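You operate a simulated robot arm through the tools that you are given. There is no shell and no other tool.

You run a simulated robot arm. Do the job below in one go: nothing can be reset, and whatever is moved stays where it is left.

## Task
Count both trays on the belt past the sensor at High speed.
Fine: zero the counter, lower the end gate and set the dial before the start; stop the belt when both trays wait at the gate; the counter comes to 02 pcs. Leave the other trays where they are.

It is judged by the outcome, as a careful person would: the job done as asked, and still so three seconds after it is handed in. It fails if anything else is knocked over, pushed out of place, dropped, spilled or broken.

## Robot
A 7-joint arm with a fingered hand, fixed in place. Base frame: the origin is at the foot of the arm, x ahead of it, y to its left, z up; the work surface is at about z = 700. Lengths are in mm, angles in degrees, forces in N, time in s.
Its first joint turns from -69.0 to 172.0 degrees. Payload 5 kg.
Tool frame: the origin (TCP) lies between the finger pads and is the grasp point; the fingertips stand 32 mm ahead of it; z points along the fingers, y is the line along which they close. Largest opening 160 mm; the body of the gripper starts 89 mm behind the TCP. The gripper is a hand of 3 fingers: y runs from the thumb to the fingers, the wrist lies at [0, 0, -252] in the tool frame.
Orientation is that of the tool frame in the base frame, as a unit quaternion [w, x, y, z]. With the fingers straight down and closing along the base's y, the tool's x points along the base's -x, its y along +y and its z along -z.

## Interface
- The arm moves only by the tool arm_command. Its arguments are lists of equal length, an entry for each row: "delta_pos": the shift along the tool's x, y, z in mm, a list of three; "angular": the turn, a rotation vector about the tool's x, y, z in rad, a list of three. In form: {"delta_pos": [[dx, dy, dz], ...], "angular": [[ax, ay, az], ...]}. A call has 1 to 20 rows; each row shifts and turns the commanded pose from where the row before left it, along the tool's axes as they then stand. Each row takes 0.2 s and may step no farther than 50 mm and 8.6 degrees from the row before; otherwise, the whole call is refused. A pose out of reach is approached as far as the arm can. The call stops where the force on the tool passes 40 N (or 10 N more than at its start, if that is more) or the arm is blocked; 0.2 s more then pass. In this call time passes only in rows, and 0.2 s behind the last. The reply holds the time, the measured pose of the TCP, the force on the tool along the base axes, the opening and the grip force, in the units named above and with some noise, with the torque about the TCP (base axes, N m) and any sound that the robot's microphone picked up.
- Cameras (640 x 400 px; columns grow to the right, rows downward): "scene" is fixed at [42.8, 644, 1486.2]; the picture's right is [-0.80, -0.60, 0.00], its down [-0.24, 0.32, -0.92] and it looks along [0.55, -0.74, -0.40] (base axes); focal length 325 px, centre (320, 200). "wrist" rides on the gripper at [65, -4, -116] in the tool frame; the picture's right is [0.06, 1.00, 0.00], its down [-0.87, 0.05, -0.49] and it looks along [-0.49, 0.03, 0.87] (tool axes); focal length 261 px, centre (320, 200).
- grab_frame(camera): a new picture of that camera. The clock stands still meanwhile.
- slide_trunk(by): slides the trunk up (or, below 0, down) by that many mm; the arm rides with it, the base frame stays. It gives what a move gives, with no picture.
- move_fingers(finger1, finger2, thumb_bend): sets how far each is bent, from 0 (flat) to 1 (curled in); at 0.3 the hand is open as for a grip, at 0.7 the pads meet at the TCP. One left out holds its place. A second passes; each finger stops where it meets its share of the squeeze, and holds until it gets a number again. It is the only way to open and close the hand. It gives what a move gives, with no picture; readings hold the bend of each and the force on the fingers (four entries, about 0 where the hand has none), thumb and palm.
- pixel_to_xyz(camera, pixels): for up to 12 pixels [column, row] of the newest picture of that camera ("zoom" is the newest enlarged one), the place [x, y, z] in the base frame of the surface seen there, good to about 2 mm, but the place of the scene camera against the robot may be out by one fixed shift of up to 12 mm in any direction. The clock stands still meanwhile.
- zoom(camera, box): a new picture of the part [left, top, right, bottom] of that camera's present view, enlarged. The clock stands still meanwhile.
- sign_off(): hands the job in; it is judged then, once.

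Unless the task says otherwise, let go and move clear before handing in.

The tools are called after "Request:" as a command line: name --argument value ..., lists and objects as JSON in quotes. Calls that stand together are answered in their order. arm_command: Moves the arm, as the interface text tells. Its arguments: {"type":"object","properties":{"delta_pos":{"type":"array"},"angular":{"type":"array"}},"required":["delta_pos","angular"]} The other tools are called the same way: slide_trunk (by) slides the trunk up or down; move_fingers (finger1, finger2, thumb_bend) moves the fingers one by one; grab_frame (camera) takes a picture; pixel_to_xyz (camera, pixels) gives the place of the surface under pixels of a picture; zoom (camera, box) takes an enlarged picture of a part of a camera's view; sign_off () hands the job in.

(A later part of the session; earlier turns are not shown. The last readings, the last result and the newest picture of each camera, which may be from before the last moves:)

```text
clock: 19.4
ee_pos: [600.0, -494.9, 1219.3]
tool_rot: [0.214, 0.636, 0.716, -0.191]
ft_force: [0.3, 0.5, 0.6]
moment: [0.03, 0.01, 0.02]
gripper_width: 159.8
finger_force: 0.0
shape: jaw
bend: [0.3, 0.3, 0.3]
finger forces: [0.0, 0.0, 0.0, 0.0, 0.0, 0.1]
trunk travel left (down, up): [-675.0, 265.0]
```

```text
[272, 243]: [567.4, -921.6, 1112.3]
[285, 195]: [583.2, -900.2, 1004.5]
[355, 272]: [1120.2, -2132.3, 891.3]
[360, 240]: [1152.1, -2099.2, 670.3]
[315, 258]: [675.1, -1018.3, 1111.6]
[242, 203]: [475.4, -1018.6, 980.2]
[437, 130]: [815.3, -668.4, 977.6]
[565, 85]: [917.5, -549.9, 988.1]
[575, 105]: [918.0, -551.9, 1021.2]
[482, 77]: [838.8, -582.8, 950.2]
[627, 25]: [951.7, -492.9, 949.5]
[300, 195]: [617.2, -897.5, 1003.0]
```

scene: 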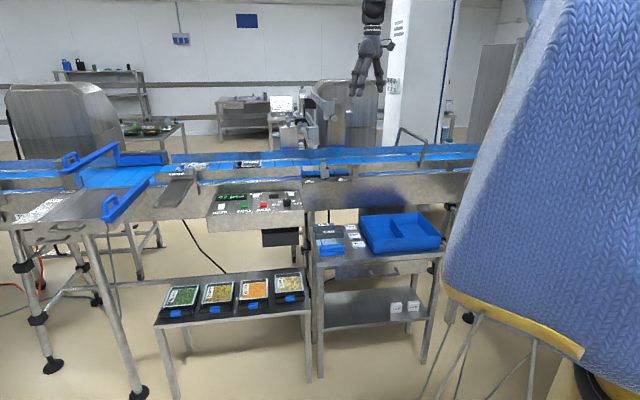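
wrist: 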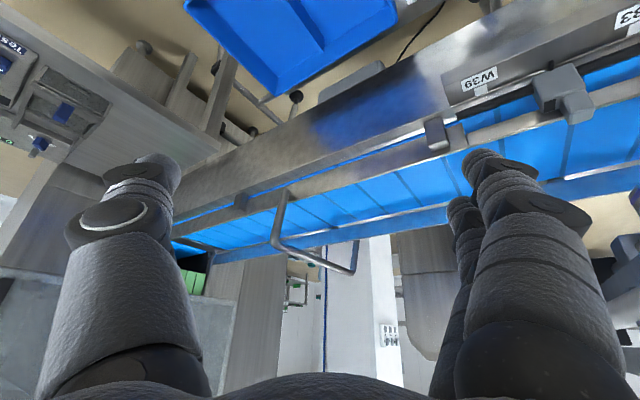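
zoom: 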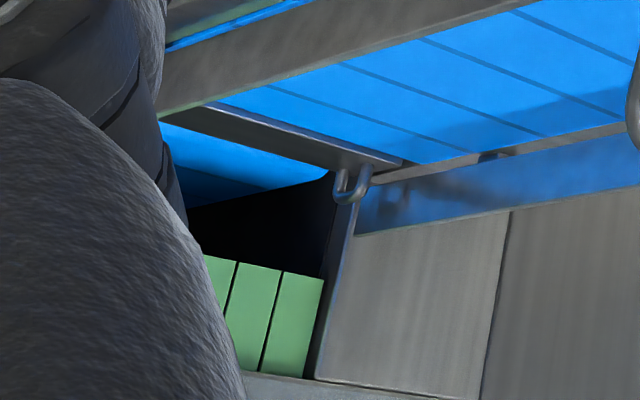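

The bar at the tunnel mouth lies flush with the belt at z≈948 and is out of reach, so the hoop is the only liftable part. I'll test it gently by gripping its top bar near the near corner, first orienting the hand (heading -45°, tilt 57°) at a clear spot.

Request:
arm_command --delta_pos '[[0, 0, 0], [0, 0, 0], [0, 0, 0], [0, 0, 0], [0, 0, 0], [0, 0, 0], [0, 0, 0], [0, 0, 0]]' --angular '[[0, -0.138, 0], [0, -0.138, 0], [0, -0.138, 0], [-0.1127, 0, -0.0724], [-0.1127, 0, -0.0724], [-0.1127, 0, -0.0724], [-0.1127, 0, -0.0724], [-0.1127, 0, -0.0724]]'

Request:
arm_command --delta_pos '[[-13.2, -33.2, 22], [-13.2, -33.2, 22], [-13.2, -33.2, 22], [-13.2, -33.2, 22], [-13.2, -33.2, 22], [-13.2, -33.2, 22]]' --angular '[[0, 0, 0], [0, 0, 0], [0, 0, 0], [0, 0, 0], [0, 0, 0], [0, 0, 0]]'

Request:
grab_frame --camera "wrist"

Request:
grab_frame --camera "scene"

```text
clock: 21.1
ee_pos: [584.8, -556.1, 1197.3]
tool_rot: [0.41, 0.363, 0.83, -0.102]
ft_force: [-0.8, -0.6, 0.9]
moment: [0.05, 0.01, 0.07]
gripper_width: 160.0
finger_force: 0.0
shape: jaw
bend: [0.3, 0.3, 0.3]
finger forces: [0.1, 0.1, 0.1, 0.0, 0.1, 0.0]
out of reach, approached as far as the arm can: row 1, 2, 3
trunk travel left (down, up): [-675.0, 265.0]
```

```text
clock: 22.6
ee_pos: [559.9, -798.1, 1145.2]
tool_rot: [0.411, 0.363, 0.83, -0.103]
ft_force: [-0.3, -0.9, 0.0]
moment: [-0.01, -0.03, 0.0]
gripper_width: 160.1
finger_force: 0.0
shape: jaw
bend: [0.3, 0.3, 0.3]
finger forces: [0.0, 0.0, 0.0, 0.0, 0.0, 0.0]
trunk travel left (down, up): [-675.0, 265.0]
```

```text
taken
```

wrist: 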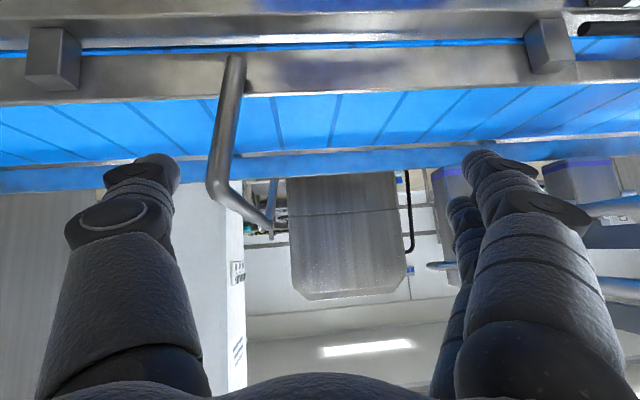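

```text
taken
```

scene: 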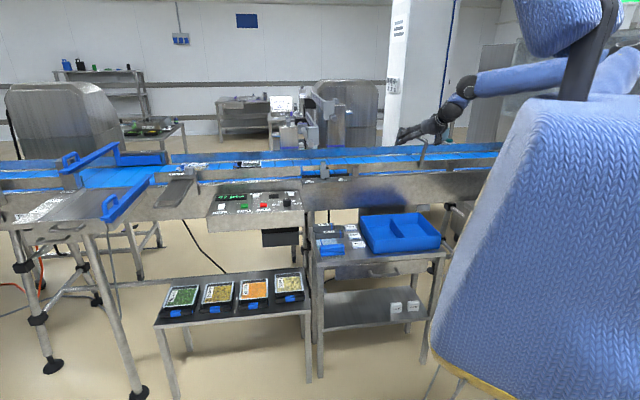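

I can now see the hoop's near leg face-on at wrist (225,60)-(220,190). I'll zoom in on its foot and pivot.

Request:
zoom --camera "wrist" --box '[190, 30, 290, 110]'

Request:
zoom --camera "wrist" --box '[190, 140, 300, 245]'

Request:
pixel_to_xyz --camera "wrist" --pixels '[[235, 60], [233, 80], [229, 110], [223, 150], [218, 180], [222, 197], [235, 206], [250, 215], [265, 228], [272, 200], [245, 75], [300, 70]]'

```text
5.00 times, centred on (240, 70) of wrist
```

zoom: 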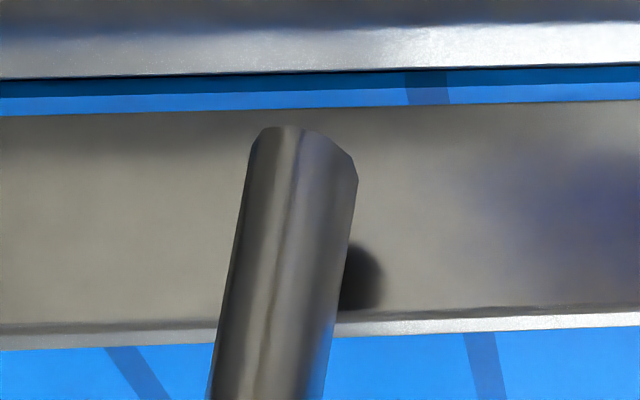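

```text
3.81 times, centred on (245, 192) of wrist
```

zoom: 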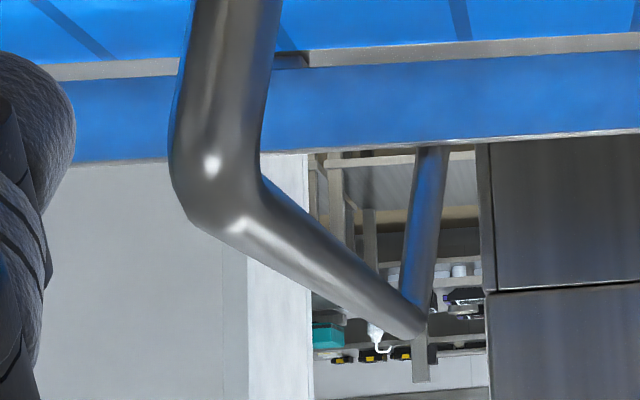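

```text
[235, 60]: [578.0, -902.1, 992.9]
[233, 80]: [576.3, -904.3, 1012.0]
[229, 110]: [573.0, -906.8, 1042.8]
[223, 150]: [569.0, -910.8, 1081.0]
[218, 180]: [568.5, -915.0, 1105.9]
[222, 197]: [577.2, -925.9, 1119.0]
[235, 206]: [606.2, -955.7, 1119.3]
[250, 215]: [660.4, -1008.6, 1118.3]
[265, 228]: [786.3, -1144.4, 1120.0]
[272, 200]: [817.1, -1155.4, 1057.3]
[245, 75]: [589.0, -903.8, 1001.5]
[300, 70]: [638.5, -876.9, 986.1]
```

There is a pivot pin on the rail face at z≈1001, so the hoop is a hinged bail leaning about 10° downstream. I'll go to a pre-grasp above its near corner.

Request:
arm_command --delta_pos '[[0, 0, 0], [-28.7, -28.9, 10.5], [-28.7, -28.9, 10.5], [-28.7, -28.9, 10.5], [0, 0, 0]]' --angular '[[0.0975, 0, 0.0814], [0, 0, 0], [0, 0, 0], [0, 0, 0], [0, 0, 0]]'

Request:
grab_frame --camera "wrist"

```text
clock: 23.8
ee_pos: [539.3, -918.0, 1180.7]
tool_rot: [0.395, 0.417, 0.808, -0.128]
ft_force: [0.2, 0.7, -0.5]
moment: [-0.04, 0.01, 0.0]
gripper_width: 160.2
finger_force: 0.0
shape: jaw
bend: [0.3, 0.3, 0.3]
finger forces: [0.0, 0.1, 0.0, 0.0, 0.0, 0.1]
trunk travel left (down, up): [-675.0, 265.0]
```

```text
taken
```

wrist: 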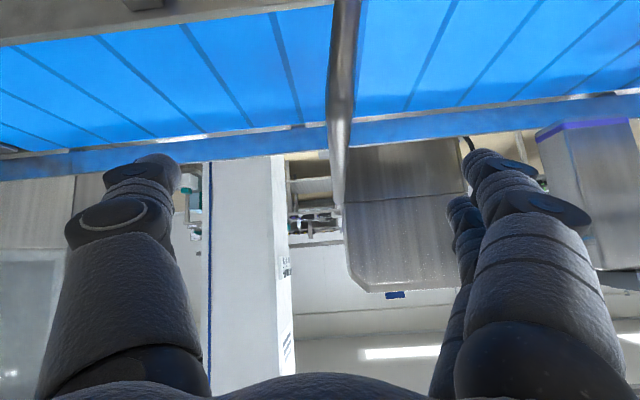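

The bar runs between the thumb and the fingers at column ~340. I'll shift 13 mm upstream and move forward along the tool to straddle it.

Request:
arm_command --delta_pos '[[-15.5, 12.9, 0], [0, 0, 40], [0, 0, 40], [0, 0, 40], [0, 0, 0]]' --angular '[[0, 0, 0], [0, 0, 0], [0, 0, 0], [0, 0, 0], [0, 0, 0]]'

Request:
grab_frame --camera "wrist"

Request:
zoom --camera "scene" --box '[380, 100, 480, 172]'

```text
clock: 24.9
ee_pos: [616.5, -983.7, 1116.9]
tool_rot: [0.396, 0.417, 0.808, -0.127]
ft_force: [0.9, -0.1, 0.7]
moment: [0.02, 0.02, -0.01]
gripper_width: 160.1
finger_force: 0.1
shape: jaw
bend: [0.3, 0.3, 0.3]
finger forces: [0.0, 0.1, 0.1, 0.0, 0.0, 0.1]
trunk travel left (down, up): [-675.0, 265.0]
```

```text
taken
```

wrist: 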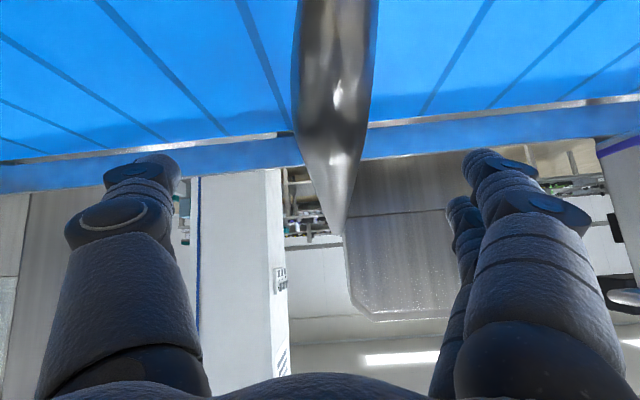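

```text
5.56 times, centred on (430, 136) of scene
```

zoom: 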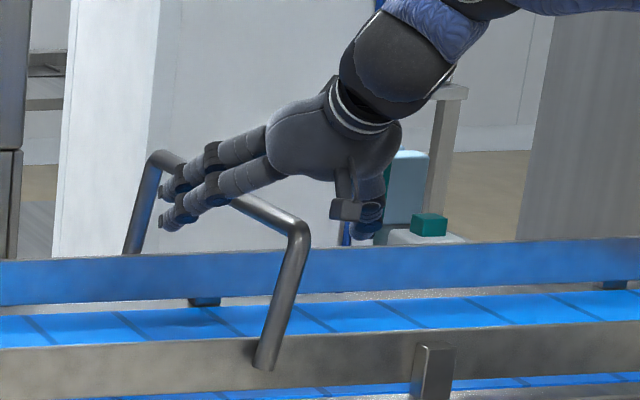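

The hand straddles the bar. I'll close the fingers on it.

Request:
move_fingers --finger1 0.7 --finger2 0.7 --thumb_bend 0.7

Request:
grab_frame --camera "wrist"

Request:
zoom --camera "scene" --box '[380, 100, 480, 172]'

```text
clock: 25.9
ee_pos: [618.3, -983.3, 1114.8]
tool_rot: [0.396, 0.417, 0.809, -0.126]
ft_force: [7.4, 4.0, -2.1]
moment: [0.04, 0.01, 0.26]
gripper_width: 13.4
finger_force: 5.1
shape: fingers
bend: [0.7, 0.62, 0.7]
finger forces: [0.4, 8.8, 0.1, 0.0, 0.5, 0.1]
trunk travel left (down, up): [-675.0, 265.0]
```

```text
taken
```

wrist: 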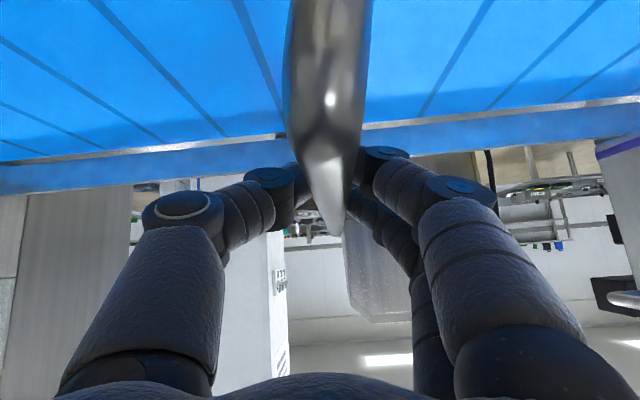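

```text
5.56 times, centred on (430, 136) of scene
```

zoom: 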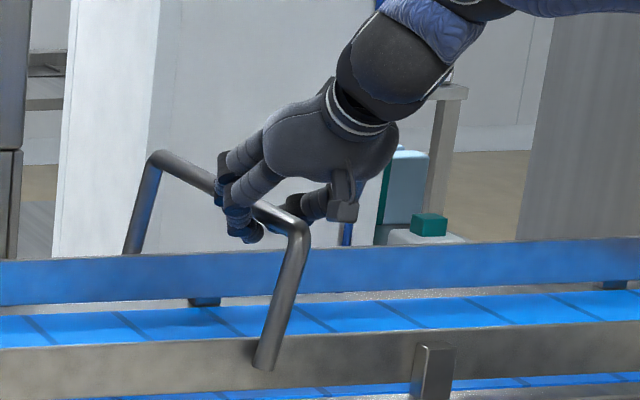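

Finger 2 touches the bar with about 9 N and the bar holds, so downstream looks like its stop side. I'll draw the caged bar gently upstream, over the top.

Request:
arm_command --delta_pos '[[-0.8, 10.7, -0.7], [-0.8, 10.8, -0.6], [0.7, 10, 0.6], [0.7, 10, 0.6]]' --angular '[[0, 0, 0], [0, 0, 0], [0, 0, 0], [0, 0, 0]]'

Request:
zoom --camera "scene" --box '[380, 100, 480, 172]'

```text
clock: 26.9
ee_pos: [650.6, -959.5, 1121.4]
tool_rot: [0.396, 0.417, 0.808, -0.127]
ft_force: [-7.5, 5.4, -6.0]
moment: [0.06, 0.13, -0.04]
gripper_width: 18.4
finger_force: 7.1
shape: fingers
bend: [0.7, 0.66, 0.68]
finger forces: [0.9, 4.2, 0.1, 0.0, 8.4, 0.1]
trunk travel left (down, up): [-675.0, 265.0]
```

```text
5.56 times, centred on (430, 136) of scene
```

zoom: 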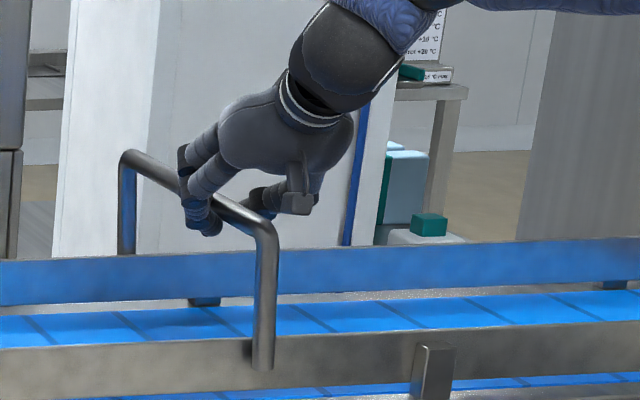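

The hoop swings freely upstream and now stands vertical. I'll continue along the arc, upstream and down.

Request:
arm_command --delta_pos '[[2.2, 12, 1.9], [2.6, 12, 2.3], [3.2, 9.1, 2.8], [3.2, 9.1, 2.8], [4.3, 8.2, 3.7], [4.3, 8.2, 3.7]]' --angular '[[0, 0, 0], [0, 0, 0], [0, 0, 0], [0, 0, 0], [0, 0, 0], [0, 0, 0]]'

Request:
zoom --camera "scene" --box '[360, 100, 460, 172]'

```text
clock: 28.4
ee_pos: [697.4, -920.4, 1101.8]
tool_rot: [0.396, 0.418, 0.808, -0.127]
ft_force: [-8.0, 4.5, -4.5]
moment: [0.07, 0.19, -0.01]
gripper_width: 20.4
finger_force: 7.4
shape: fingers
bend: [0.69, 0.67, 0.68]
finger forces: [4.3, 3.8, 0.0, 0.0, 8.4, 0.0]
trunk travel left (down, up): [-675.0, 265.0]
```

```text
5.56 times, centred on (410, 136) of scene
```

zoom: 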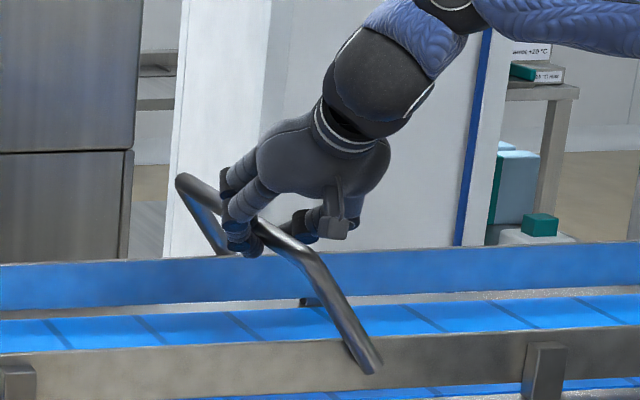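

The hoop is at about 40°. I'll continue down with a bit more descent to keep the grip centred.

Request:
arm_command --delta_pos '[[6.5, 6, 5.6], [6.5, 6, 5.6], [8.1, 5.8, 7], [8.1, 5.8, 7], [6.9, 4.3, 6], [6.9, 4.3, 6]]' --angular '[[0, 0, 0], [0, 0, 0], [0, 0, 0], [0, 0, 0], [0, 0, 0], [0, 0, 0]]'

Request:
zoom --camera "scene" --box '[360, 100, 460, 172]'

Request:
grab_frame --camera "wrist"

```text
clock: 29.8
ee_pos: [727.9, -895.5, 1050.2]
tool_rot: [0.397, 0.416, 0.808, -0.128]
ft_force: [-3.3, 10.0, 0.7]
moment: [-0.01, 0.05, 0.26]
gripper_width: 17.5
finger_force: 8.2
shape: fingers
bend: [0.69, 0.67, 0.69]
finger forces: [2.0, 8.8, 0.0, 0.0, 5.0, 0.1]
trunk travel left (down, up): [-675.0, 265.0]
```

```text
5.56 times, centred on (410, 136) of scene
```

zoom: 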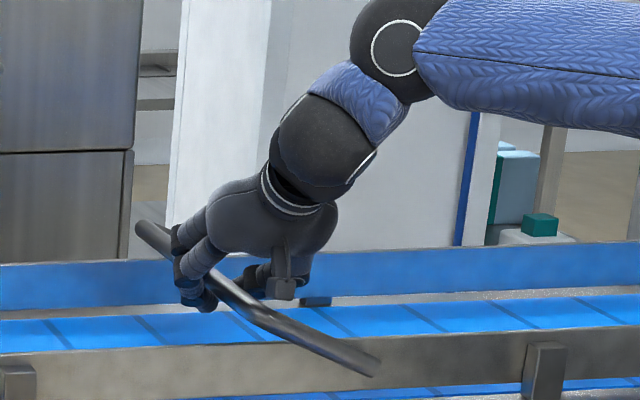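

```text
taken
```

wrist: 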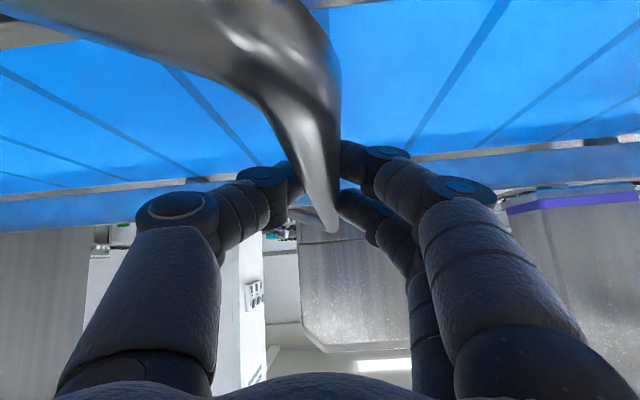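

The hoop is at about 65–70°. I'll keep lowering in small steps and watch the force for its rest.

Request:
arm_command --delta_pos '[[3.8, 1.3, 3.3], [3.8, 1.2, 3.3], [3.8, 1, 3.3], [3.8, 0.8, 3.3], [3.8, 0.6, 3.3], [3.8, 0.4, 3.3]]' --angular '[[0, 0, 0], [0, 0, 0], [0, 0, 0], [0, 0, 0], [0, 0, 0], [0, 0, 0]]'

Request:
zoom --camera "scene" --box '[360, 100, 460, 172]'

```text
clock: 31.1
ee_pos: [735.1, -890.2, 1020.6]
tool_rot: [0.397, 0.416, 0.808, -0.127]
ft_force: [-2.1, 9.2, 0.8]
moment: [0.0, 0.04, 0.26]
gripper_width: 16.9
finger_force: 7.5
shape: fingers
bend: [0.7, 0.67, 0.69]
finger forces: [0.9, 9.2, 0.0, 0.0, 4.2, 0.1]
trunk travel left (down, up): [-675.0, 265.0]
```

```text
5.56 times, centred on (410, 136) of scene
```

zoom: 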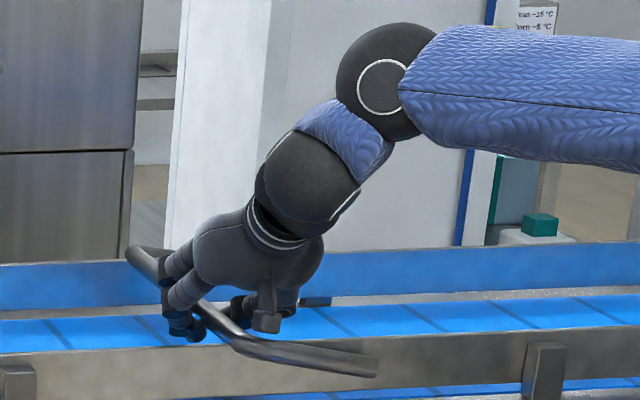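

The force is still near zero with the bar at z≈1020. I'll keep lowering a few mm at a time until it seats.

Request:
arm_command --delta_pos '[[3.0, 0.3, 2.6], [3.0, 0, 2.6], [3.0, 0, 2.6], [3.0, -0.3, 2.6]]' --angular '[[0, 0, 0], [0, 0, 0], [0, 0, 0], [0, 0, 0]]'

Request:
zoom --camera "scene" --box '[360, 120, 440, 177]'

Request:
grab_frame --camera "wrist"

```text
clock: 32.1
ee_pos: [737.0, -887.7, 1002.9]
tool_rot: [0.396, 0.417, 0.808, -0.127]
ft_force: [-1.6, 6.6, 0.5]
moment: [0.01, 0.05, 0.22]
gripper_width: 16.4
finger_force: 6.2
shape: fingers
bend: [0.7, 0.66, 0.69]
finger forces: [0.4, 7.8, 0.0, 0.1, 4.4, 0.1]
trunk travel left (down, up): [-675.0, 265.0]
```

```text
7.02 times, centred on (400, 148) of scene
```

zoom: 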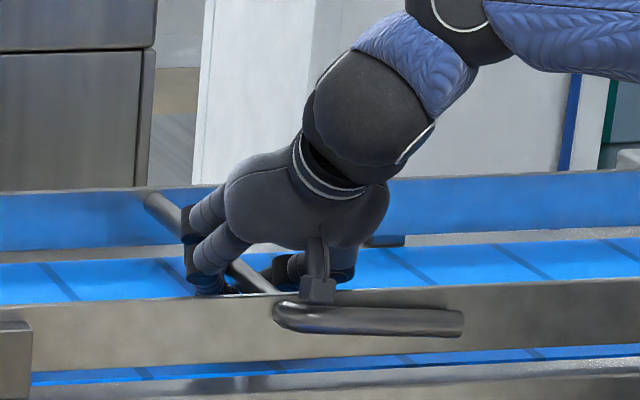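

```text
taken
```

wrist: 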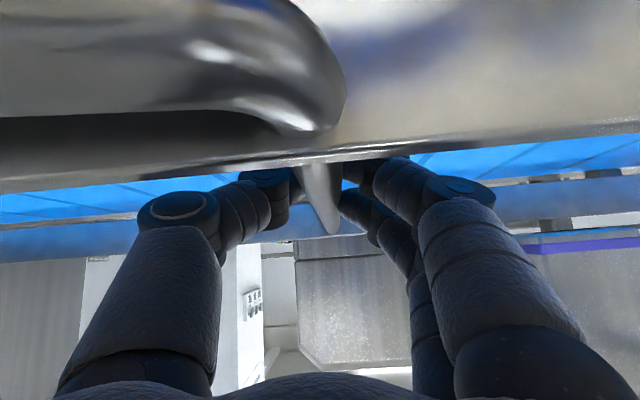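

The bar passes through the rails into the lane, so it can lower to tray height. I'll continue down slowly, since my hand still clears the rail.

Request:
arm_command --delta_pos '[[3.0, -0.4, 2.6], [3.0, -0.5, 2.6], [3.0, -0.6, 2.6], [3.0, -0.8, 2.6]]' --angular '[[0, 0, 0], [0, 0, 0], [0, 0, 0], [0, 0, 0]]'

Request:
zoom --camera "scene" --box '[360, 120, 440, 177]'

```text
clock: 33.1
ee_pos: [738.7, -888.1, 991.2]
tool_rot: [0.397, 0.418, 0.807, -0.128]
ft_force: [1.7, 7.0, 10.0]
moment: [-0.14, -0.25, 0.25]
gripper_width: 15.9
finger_force: 6.3
shape: fingers
bend: [0.7, 0.67, 0.69]
finger forces: [0.1, 10.9, 0.1, 0.1, 2.7, 0.0]
trunk travel left (down, up): [-675.0, 265.0]
```

```text
7.02 times, centred on (400, 148) of scene
```

zoom: 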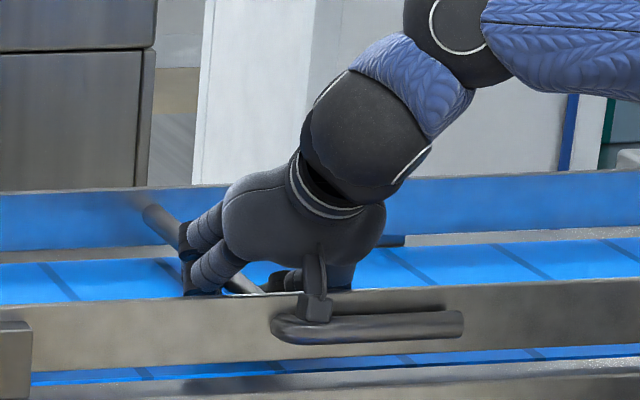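

An upward force of 10 N appeared at z≈991, so either the bar has seated or my hand touches the rail. I'll measure the leg's angle and look at the wrist view.

Request:
pixel_to_xyz --camera "zoom" --pixels '[[450, 325], [400, 325], [350, 328], [300, 332], [280, 325], [230, 280], [150, 215], [170, 230], [315, 305], [340, 290], [450, 300], [215, 270]]'

Request:
grab_frame --camera "wrist"

```text
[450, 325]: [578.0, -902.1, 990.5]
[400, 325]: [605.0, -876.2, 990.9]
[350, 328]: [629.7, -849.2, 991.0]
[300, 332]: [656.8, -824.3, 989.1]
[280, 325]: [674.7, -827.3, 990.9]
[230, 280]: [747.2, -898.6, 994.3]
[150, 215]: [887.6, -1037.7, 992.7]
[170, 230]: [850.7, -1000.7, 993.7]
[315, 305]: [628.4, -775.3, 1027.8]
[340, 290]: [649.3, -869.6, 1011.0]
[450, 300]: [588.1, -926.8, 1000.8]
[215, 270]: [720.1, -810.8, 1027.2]
```

```text
taken
```

wrist: 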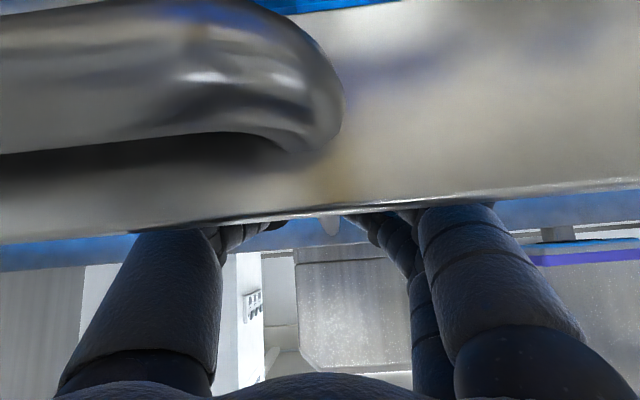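

The near leg now reads level (z≈990 at both ends), and the bar sits at z≈992, below the tray rims. I'll open the fingers, back out, and check that it stays down.

Request:
move_fingers --finger1 0.45 --finger2 0.45 --thumb_bend 0.45

Request:
arm_command --delta_pos '[[-3, 0, -15], [-3, 0, -25], [0, 0, -35], [0, 0, -40], [0, 0, -40], [0, 0, 0]]' --angular '[[0, 0, 0], [0, 0, 0], [0, 0, 0], [0, 0, 0], [0, 0, 0], [0, 0, 0]]'

Request:
zoom --camera "scene" --box '[360, 120, 440, 177]'

Request:
grab_frame --camera "wrist"

```text
clock: 34.1
ee_pos: [736.7, -889.3, 988.4]
tool_rot: [0.397, 0.417, 0.808, -0.128]
ft_force: [1.1, 1.2, 8.0]
moment: [-0.44, 0.23, 0.05]
gripper_width: 105.3
finger_force: 3.9
shape: fingers
bend: [0.45, 0.45, 0.46]
finger forces: [0.1, 0.0, 0.1, 0.0, 8.0, 0.0]
trunk travel left (down, up): [-675.0, 265.0]
```

```text
clock: 35.5
ee_pos: [655.8, -811.0, 1093.3]
tool_rot: [0.396, 0.417, 0.808, -0.127]
ft_force: [0.1, 0.0, 0.5]
moment: [-0.01, 0.02, 0.01]
gripper_width: 107.4
finger_force: 0.0
shape: fingers
bend: [0.45, 0.45, 0.45]
finger forces: [0.1, 0.1, 0.0, 0.1, 0.0, 0.1]
trunk travel left (down, up): [-675.0, 265.0]
```

```text
7.02 times, centred on (400, 148) of scene
```

zoom: 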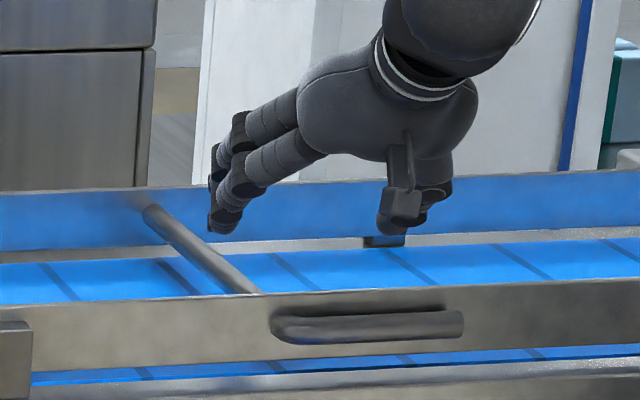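

```text
taken
```

wrist: 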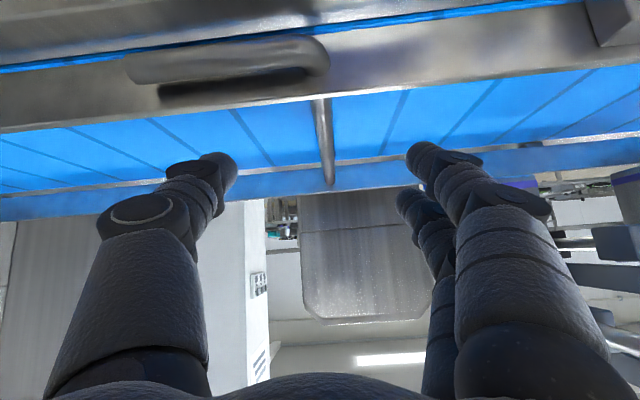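

The gate stays down across the belt. I'll check its exact level.

Request:
pixel_to_xyz --camera "wrist" --pixels '[[140, 67], [180, 63], [220, 58], [260, 54], [300, 52], [318, 60], [322, 110], [325, 140], [330, 175], [350, 85], [400, 110], [250, 110]]'

Request:
zoom --camera "wrist" --box '[100, 20, 360, 200]'

```text
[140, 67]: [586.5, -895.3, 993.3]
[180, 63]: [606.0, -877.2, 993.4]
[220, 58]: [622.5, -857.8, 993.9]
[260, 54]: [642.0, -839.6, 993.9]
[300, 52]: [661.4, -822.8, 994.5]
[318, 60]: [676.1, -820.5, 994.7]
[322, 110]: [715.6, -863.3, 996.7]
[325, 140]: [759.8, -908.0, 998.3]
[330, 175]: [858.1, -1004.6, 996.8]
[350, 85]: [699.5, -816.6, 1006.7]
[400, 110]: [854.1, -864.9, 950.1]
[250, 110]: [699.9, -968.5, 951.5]
```

```text
2.22 times, centred on (230, 110) of wrist
```

zoom: 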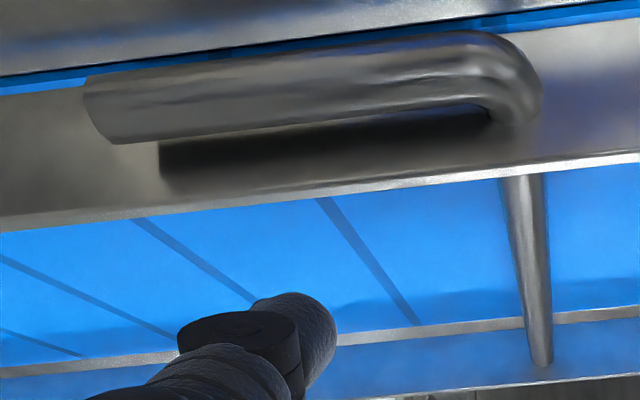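

The leg is level to within about 1°. I'll close the hand and press lightly on the bar from above to make sure it is at its lower stop.

Request:
move_fingers --finger1 0.7 --finger2 0.7 --thumb_bend 0.7

Request:
arm_command --delta_pos '[[-7, 1.8, 39.7], [-7, 1.8, 39.7], [-7, 1.8, 39.7], [0, 0, 0]]' --angular '[[0, 0, 0], [0, 0, 0], [0, 0, 0], [0, 0, 0]]'

Request:
grab_frame --camera "wrist"

Request:
zoom --camera "scene" --box '[360, 120, 440, 177]'

```text
clock: 36.5
ee_pos: [656.7, -808.6, 1094.4]
tool_rot: [0.396, 0.417, 0.808, -0.127]
ft_force: [-0.3, -0.6, 0.6]
moment: [-0.01, -0.03, -0.03]
gripper_width: 12.7
finger_force: 0.2
shape: fingers
bend: [0.7, 0.7, 0.7]
finger forces: [0.1, 0.0, 0.1, 0.0, 0.0, 0.0]
trunk travel left (down, up): [-675.0, 265.0]
```

```text
clock: 37.5
ee_pos: [729.8, -882.0, 1031.6]
tool_rot: [0.396, 0.417, 0.808, -0.127]
ft_force: [-0.4, 0.5, 0.9]
moment: [0.01, 0.02, 0.03]
gripper_width: 12.7
finger_force: 0.2
shape: fingers
bend: [0.7, 0.7, 0.7]
finger forces: [0.1, 0.0, 0.0, 0.0, 0.0, 0.1]
trunk travel left (down, up): [-675.0, 265.0]
```

```text
taken
```

wrist: 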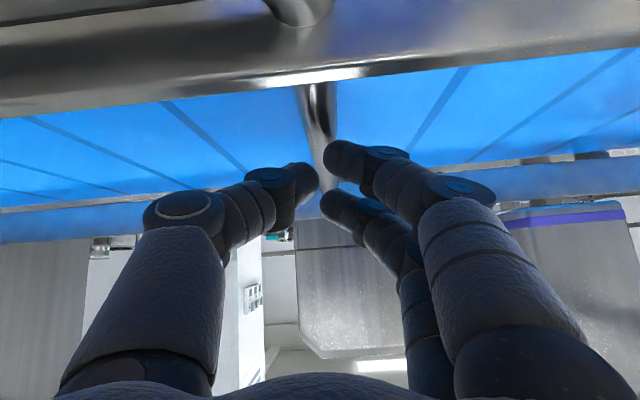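

```text
7.02 times, centred on (400, 148) of scene
```

zoom: 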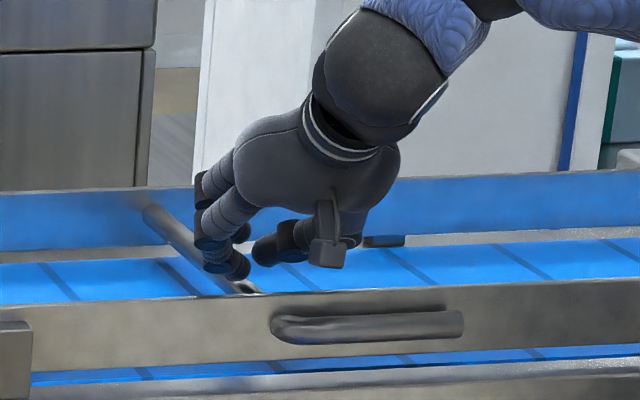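

The closed fingertips sit just above the bar. I'll press straight down in small steps.

Request:
arm_command --delta_pos '[[3.0, 0, 2.6], [3.0, 0, 2.6], [3.0, 0, 2.6], [3.0, 0, 2.6], [3.0, 0, 2.6]]' --angular '[[0, 0, 0], [0, 0, 0], [0, 0, 0], [0, 0, 0], [0, 0, 0]]'

Request:
grab_frame --camera "wrist"

Request:
zoom --camera "scene" --box '[360, 120, 440, 177]'

```text
clock: 38.8
ee_pos: [731.3, -880.1, 1016.4]
tool_rot: [0.398, 0.417, 0.807, -0.128]
ft_force: [1.2, -0.1, 19.0]
moment: [-0.17, -0.18, 0.0]
gripper_width: 15.8
finger_force: 9.3
shape: fingers
bend: [0.69, 0.7, 0.7]
finger forces: [6.2, 0.0, 0.1, 0.0, 12.5, 0.1]
trunk travel left (down, up): [-675.0, 265.0]
```

```text
taken
```

wrist: 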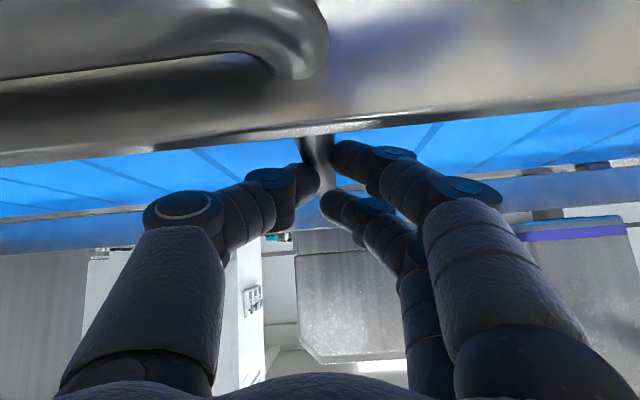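

```text
7.02 times, centred on (400, 148) of scene
```

zoom: 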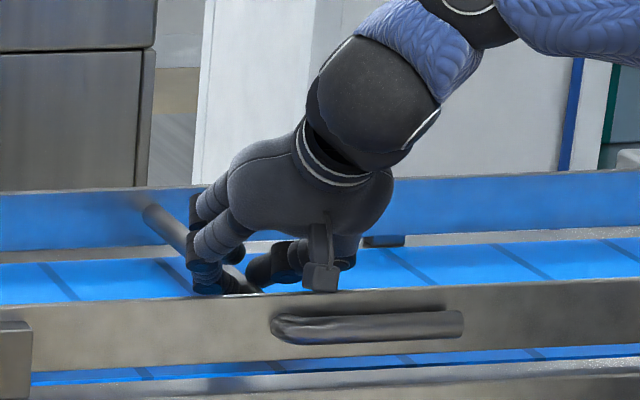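

With 19 N the bar did not move, so the gate is at its stop. I'll note the fingertip positions from this view, then back away toward the panel.

Request:
pixel_to_xyz --camera "wrist" --pixels '[[310, 180], [300, 175], [340, 155], [330, 205], [350, 160], [345, 205], [270, 185], [390, 165]]'

Request:
arm_command --delta_pos '[[-5, 0, -10], [-5, 0, -35], [-10, 0, -40], [-20, 0, -40], [-20, 0, -40], [-20, 0, -40]]' --angular '[[0, 0, 0], [0, 0, 0], [0, 0, 0], [0, 0, 0], [0, 0, 0], [0, 0, 0]]'

```text
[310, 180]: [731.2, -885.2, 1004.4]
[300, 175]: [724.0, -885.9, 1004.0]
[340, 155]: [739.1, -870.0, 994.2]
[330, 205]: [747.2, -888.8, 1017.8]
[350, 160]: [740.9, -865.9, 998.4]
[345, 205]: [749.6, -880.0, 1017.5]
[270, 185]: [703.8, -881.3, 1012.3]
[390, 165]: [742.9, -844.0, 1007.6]
```

```text
clock: 40.1
ee_pos: [650.8, -815.9, 1204.9]
tool_rot: [0.396, 0.417, 0.808, -0.127]
ft_force: [-0.5, -0.5, 0.1]
moment: [-0.02, -0.01, -0.02]
gripper_width: 12.7
finger_force: 0.0
shape: fingers
bend: [0.7, 0.7, 0.7]
finger forces: [0.0, 0.0, 0.0, 0.1, 0.0, 0.1]
trunk travel left (down, up): [-675.0, 265.0]
```

The hand is clear at (651,-816,1205). Now I'll get exact positions of the dial and its labels from the scene view.

Request:
zoom --camera "scene" --box '[262, 185, 312, 216]'

Request:
pixel_to_xyz --camera "zoom" --pixels '[[150, 265], [230, 215], [420, 210], [430, 245], [310, 190], [308, 210], [320, 265], [260, 245], [362, 235], [310, 240], [390, 80], [185, 85]]'

Request:
zoom --camera "scene" --box '[180, 130, 460, 230]'

```text
12.80 times, centred on (287, 200) of scene
```

zoom: 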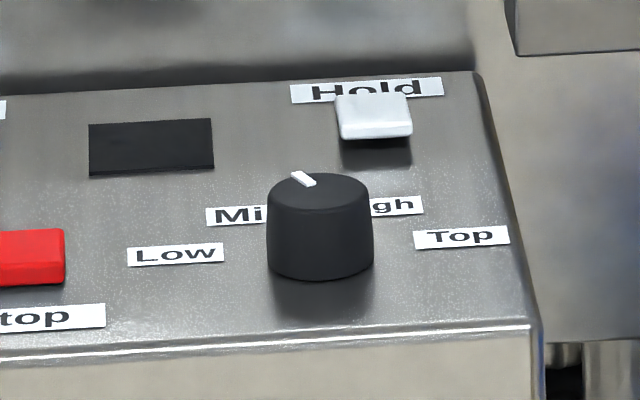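

```text
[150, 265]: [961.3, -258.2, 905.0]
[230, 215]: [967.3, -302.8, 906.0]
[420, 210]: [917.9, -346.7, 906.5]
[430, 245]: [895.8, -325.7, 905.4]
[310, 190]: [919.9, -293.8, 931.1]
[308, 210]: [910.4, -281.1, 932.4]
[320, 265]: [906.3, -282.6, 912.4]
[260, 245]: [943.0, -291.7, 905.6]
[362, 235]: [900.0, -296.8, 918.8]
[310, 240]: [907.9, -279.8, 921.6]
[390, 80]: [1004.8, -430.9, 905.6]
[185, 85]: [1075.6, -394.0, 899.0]
```

```text
2.29 times, centred on (320, 180) of scene
```

zoom: 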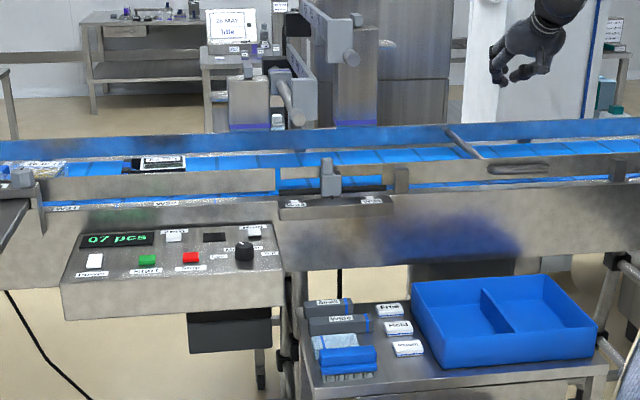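

The gate is visible lying across the belt, and the trays are unmoved at left. I'll move the hand back toward the panel side and set the tool vertical, heading forward.

Request:
arm_command --delta_pos '[[22.3, 25.2, -25.9], [22.3, 25.2, -25.9], [22.3, 25.2, -25.9], [22.3, 25.2, -25.9], [22.3, 25.2, -25.9], [22.3, 25.2, -25.9], [22.3, 25.2, -25.9], [22.3, 25.2, -25.9], [0, 0, 0], [0, 0, 0], [0, 0, 0], [0, 0, 0], [0, 0, 0], [0, 0, 0], [0, 0, 0]]' --angular '[[0, 0, 0], [0, 0, 0], [0, 0, 0], [0, 0, 0], [0, 0, 0], [0, 0, 0], [0, 0, 0], [0, 0, 0], [0, 0.143, 0], [0, 0.143, 0], [0, 0.143, 0], [0, 0.143, 0], [0, 0.143, 0], [0, 0.143, 0], [0, 0, 0]]'

Request:
arm_command --delta_pos '[[0, 0, 0], [0, 0, 0], [0, 0, 0], [0, 0, 0], [0, 0, 0], [0, 0, 0]]' --angular '[[0, 0, -0.131], [0, 0, -0.131], [0, 0, -0.131], [0, 0, -0.131], [0, 0, -0.131], [0, 0, -0.131]]'

Request:
grab_frame --camera "wrist"

```text
clock: 43.4
ee_pos: [635.5, -476.5, 1234.6]
tool_rot: [0.024, 0.431, 0.9, 0.058]
ft_force: [0.7, 0.0, 1.0]
moment: [-0.01, -0.03, 0.02]
gripper_width: 12.6
finger_force: 0.0
shape: fingers
bend: [0.7, 0.7, 0.7]
finger forces: [0.0, 0.0, 0.0, 0.0, 0.0, 0.0]
trunk travel left (down, up): [-675.0, 265.0]
```

```text
clock: 44.8
ee_pos: [635.2, -478.1, 1234.3]
tool_rot: [0.044, 0.053, 0.997, 0.044]
ft_force: [-0.4, -0.4, 0.5]
moment: [-0.02, 0.03, -0.02]
gripper_width: 12.5
finger_force: 0.0
shape: fingers
bend: [0.7, 0.7, 0.7]
finger forces: [0.0, 0.0, 0.0, 0.0, 0.0, 0.0]
trunk travel left (down, up): [-675.0, 265.0]
```

```text
taken
```

wrist: 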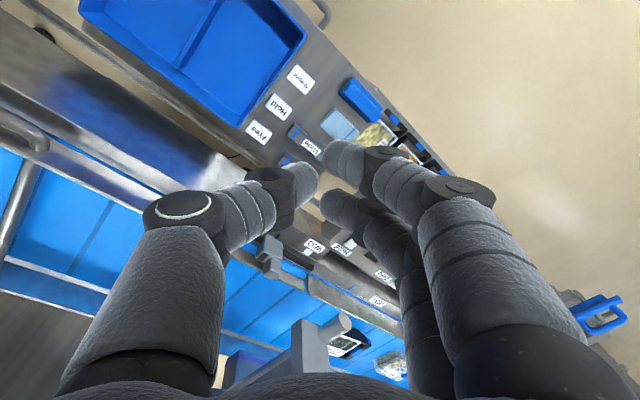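

The tool is a few degrees off vertical. I'll correct that, move left then forward to stand above the dial, clear of the printer handles.

Request:
arm_command --delta_pos '[[0, 0, 0], [4.9, 47.3, 0], [4.9, 47.3, 0], [4.9, 47.3, 0], [4.9, 47.3, 0], [-45.9, 4.75, 0], [-45.9, 4.75, 0], [-45.9, 4.75, 0], [0, 0, 0]]' --angular '[[0.092, 0.083, 0], [0, 0, 0], [0, 0, 0], [0, 0, 0], [0, 0, 0], [0, 0, 0], [0, 0, 0], [0, 0, 0], [0, 0, 0]]'

Request:
move_fingers --finger1 0.5 --finger2 0.5 --thumb_bend 0.5

Request:
grab_frame --camera "wrist"

```text
clock: 46.8
ee_pos: [774.1, -288.2, 1236.9]
tool_rot: [0.001, 0.055, 0.999, 0.001]
ft_force: [-1.3, 0.1, 0.0]
moment: [-0.02, -0.04, 0.0]
gripper_width: 12.4
finger_force: 0.0
shape: fingers
bend: [0.7, 0.7, 0.7]
finger forces: [0.1, 0.0, 0.0, 0.1, 0.1, 0.1]
trunk travel left (down, up): [-675.0, 265.0]
```

```text
clock: 47.8
ee_pos: [776.0, -289.5, 1236.4]
tool_rot: [0.0, 0.054, 0.999, 0.0]
ft_force: [0.4, -0.6, 0.5]
moment: [-0.01, 0.0, 0.0]
gripper_width: 86.7
finger_force: 0.0
shape: fingers
bend: [0.5, 0.5, 0.5]
finger forces: [0.1, 0.1, 0.1, 0.0, 0.1, 0.0]
trunk travel left (down, up): [-675.0, 265.0]
```

```text
taken
```

wrist: 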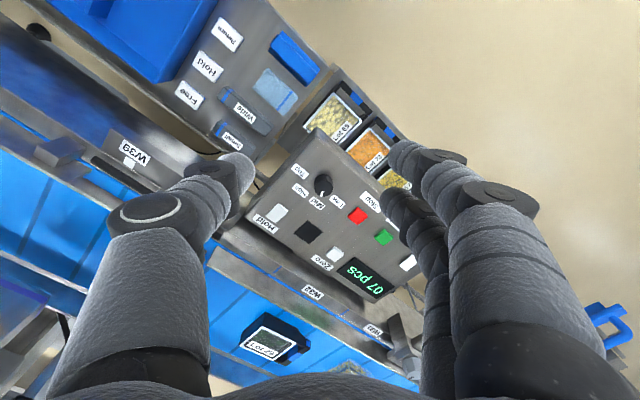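

The dial is visible at (323,185) between the thumb and fingers. I'll zoom in and locate the knob and its four labels in the wrist frame.

Request:
zoom --camera "wrist" --box '[275, 150, 375, 215]'

Request:
pixel_to_xyz --camera "zoom" --pixels '[[308, 205], [308, 180], [310, 235], [160, 120], [160, 245], [265, 320], [395, 315], [305, 260], [270, 210], [345, 210], [310, 215], [308, 240]]'

```text
6.15 times, centred on (325, 182) of wrist
```

zoom: 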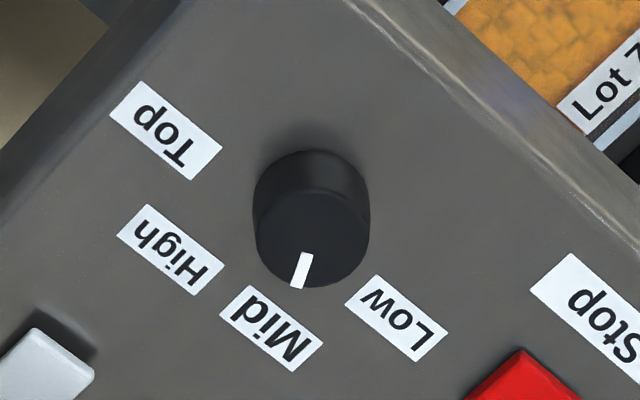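

```text
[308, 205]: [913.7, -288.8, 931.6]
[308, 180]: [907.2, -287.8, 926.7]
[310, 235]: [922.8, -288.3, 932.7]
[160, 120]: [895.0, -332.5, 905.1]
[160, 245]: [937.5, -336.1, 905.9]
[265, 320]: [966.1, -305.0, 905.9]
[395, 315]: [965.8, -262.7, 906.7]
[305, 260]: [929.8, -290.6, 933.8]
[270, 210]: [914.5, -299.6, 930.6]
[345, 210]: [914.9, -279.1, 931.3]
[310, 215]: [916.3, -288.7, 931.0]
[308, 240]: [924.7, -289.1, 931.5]
```

The knob centre is at about (922,-288.5, top 932). The pointer is at -17° (Mid), and High is at -69°, so it needs about 51° clockwise. I'll move above the knob and check.

Request:
arm_command --delta_pos '[[-48.4, 5.6, 0], [-48.4, 5.6, 0], [-48.4, 5.6, 0], [0, 0, 42], [0, 0, 42], [0, 0, 42], [0, 0, 0]]' --angular '[[0, 0, 0], [0, 0, 0], [0, 0, 0], [0, 0, 0], [0, 0, 0], [0, 0, 0], [0, 0, 0]]'

Request:
move_fingers --finger1 0.56 --finger2 0.56 --thumb_bend 0.56

Request:
grab_frame --camera "wrist"

```text
clock: 49.4
ee_pos: [868.7, -314.6, 1080.9]
tool_rot: [0.001, 0.053, 0.999, 0.001]
ft_force: [-0.1, 0.7, 0.7]
moment: [0.0, -0.02, 0.03]
gripper_width: 86.8
finger_force: 0.1
shape: fingers
bend: [0.5, 0.5, 0.5]
finger forces: [0.1, 0.1, 0.0, 0.0, 0.1, 0.0]
out of reach, approached as far as the arm can: row 2, 3
trunk travel left (down, up): [-675.0, 265.0]
```

```text
clock: 50.4
ee_pos: [869.9, -313.5, 1080.0]
tool_rot: [0.0, 0.055, 0.999, 0.001]
ft_force: [-0.3, -0.2, -0.1]
moment: [0.01, -0.02, 0.02]
gripper_width: 63.6
finger_force: 0.2
shape: fingers
bend: [0.56, 0.56, 0.56]
finger forces: [0.0, 0.0, 0.0, 0.0, 0.0, 0.0]
trunk travel left (down, up): [-675.0, 265.0]
```

```text
taken
```

wrist: 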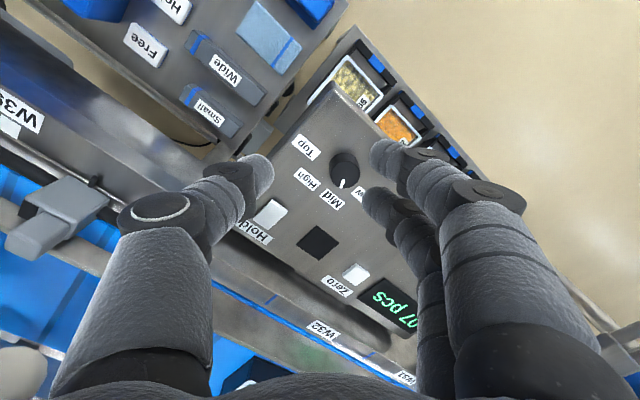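

The arm hit its reach limit higher up. At this lower height I'll try the rest of the way to the knob.

Request:
arm_command --delta_pos '[[-24.5, 15.2, 0], [-24.5, 15.2, 0], [0, 0, 0]]' --angular '[[0, 0, 0], [0, 0, 0], [0, 0, 0]]'

```text
clock: 51.1
ee_pos: [899.6, -298.7, 1081.7]
tool_rot: [0.001, 0.055, 0.999, 0.001]
ft_force: [0.3, 0.2, -0.1]
moment: [0.0, 0.03, 0.01]
gripper_width: 63.5
finger_force: 0.0
shape: fingers
bend: [0.56, 0.56, 0.56]
finger forces: [0.1, 0.1, 0.0, 0.0, 0.0, 0.0]
out of reach, approached as far as the arm can: row 2
trunk travel left (down, up): [-675.0, 265.0]
```

Vertical reach ends at a radius of about 948, so I need a slight outward tilt. I'll set heading +8° with 8° tilt before moving over the knob.

Request:
arm_command --delta_pos '[[20, 0, 0], [0, 0, 0], [0, 0, 0], [0, 0, 0]]' --angular '[[0, 0, -0.125], [0, 0, -0.125], [0, -0.14, 0], [0, 0, 0]]'

```text
clock: 52.1
ee_pos: [881.9, -296.5, 1080.2]
tool_rot: [0.07, -0.072, 0.995, 0.005]
ft_force: [0.1, 0.3, -0.2]
moment: [0.01, 0.07, -0.01]
gripper_width: 63.6
finger_force: 0.1
shape: fingers
bend: [0.56, 0.56, 0.56]
finger forces: [0.0, 0.0, 0.1, 0.1, 0.0, 0.0]
trunk travel left (down, up): [-675.0, 265.0]
```

The orientation is right. I'll move to just above the knob at z≈1000 and look.

Request:
arm_command --delta_pos '[[-13.2, 1.05, 42.4], [-13.2, 1.05, 42.3], [0, 0, 0]]' --angular '[[0, 0, 0], [0, 0, 0], [0, 0, 0]]'

Request:
grab_frame --camera "wrist"

Request:
zoom --camera "scene" --box '[240, 140, 340, 216]'

```text
clock: 53.0
ee_pos: [916.2, -291.0, 1004.5]
tool_rot: [0.072, -0.071, 0.995, 0.006]
ft_force: [-0.5, -0.2, 1.2]
moment: [-0.05, -0.03, 0.01]
gripper_width: 63.4
finger_force: 0.0
shape: fingers
bend: [0.56, 0.56, 0.56]
finger forces: [0.1, 0.0, 0.1, 0.1, 0.0, 0.0]
trunk travel left (down, up): [-675.0, 265.0]
```

```text
taken
```

wrist: 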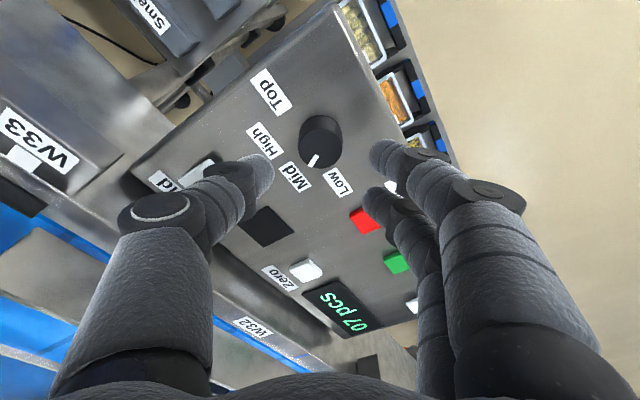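

```text
5.26 times, centred on (290, 178) of scene
```

zoom: 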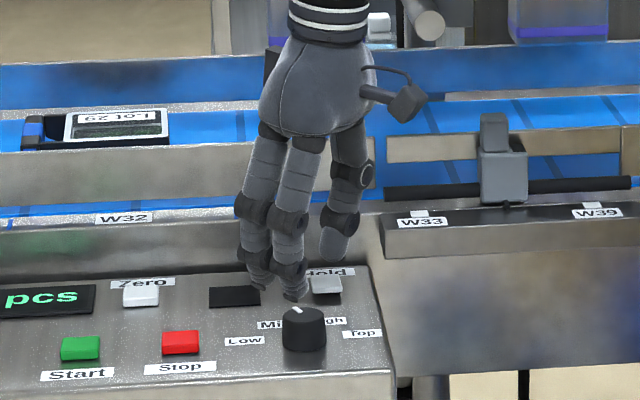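

I'll re-measure the knob from this closer view.

Request:
zoom --camera "wrist" --box '[285, 105, 365, 180]'

Request:
pixel_to_xyz --camera "wrist" --pixels '[[322, 148], [306, 148], [338, 148], [322, 130], [322, 164], [318, 158], [295, 176], [262, 140], [338, 184], [270, 92], [268, 172], [372, 155]]'

```text
5.33 times, centred on (325, 142) of wrist
```

zoom: 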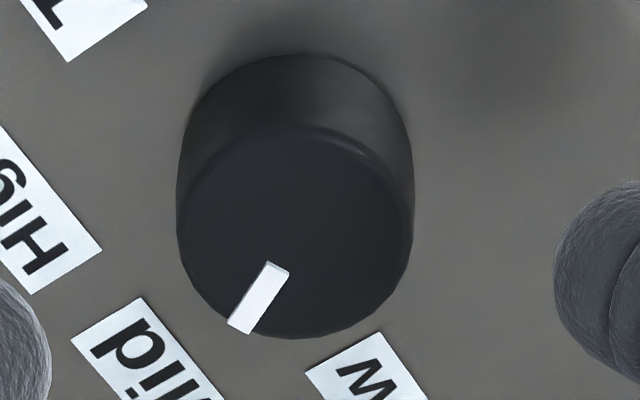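

```text
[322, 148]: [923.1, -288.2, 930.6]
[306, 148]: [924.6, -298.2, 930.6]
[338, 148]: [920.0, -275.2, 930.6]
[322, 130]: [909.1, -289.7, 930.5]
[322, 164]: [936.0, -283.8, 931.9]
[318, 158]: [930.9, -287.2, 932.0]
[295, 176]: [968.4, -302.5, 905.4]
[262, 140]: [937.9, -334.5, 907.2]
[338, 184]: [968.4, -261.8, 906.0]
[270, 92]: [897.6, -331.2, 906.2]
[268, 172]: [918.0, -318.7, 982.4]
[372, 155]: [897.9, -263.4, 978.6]
```

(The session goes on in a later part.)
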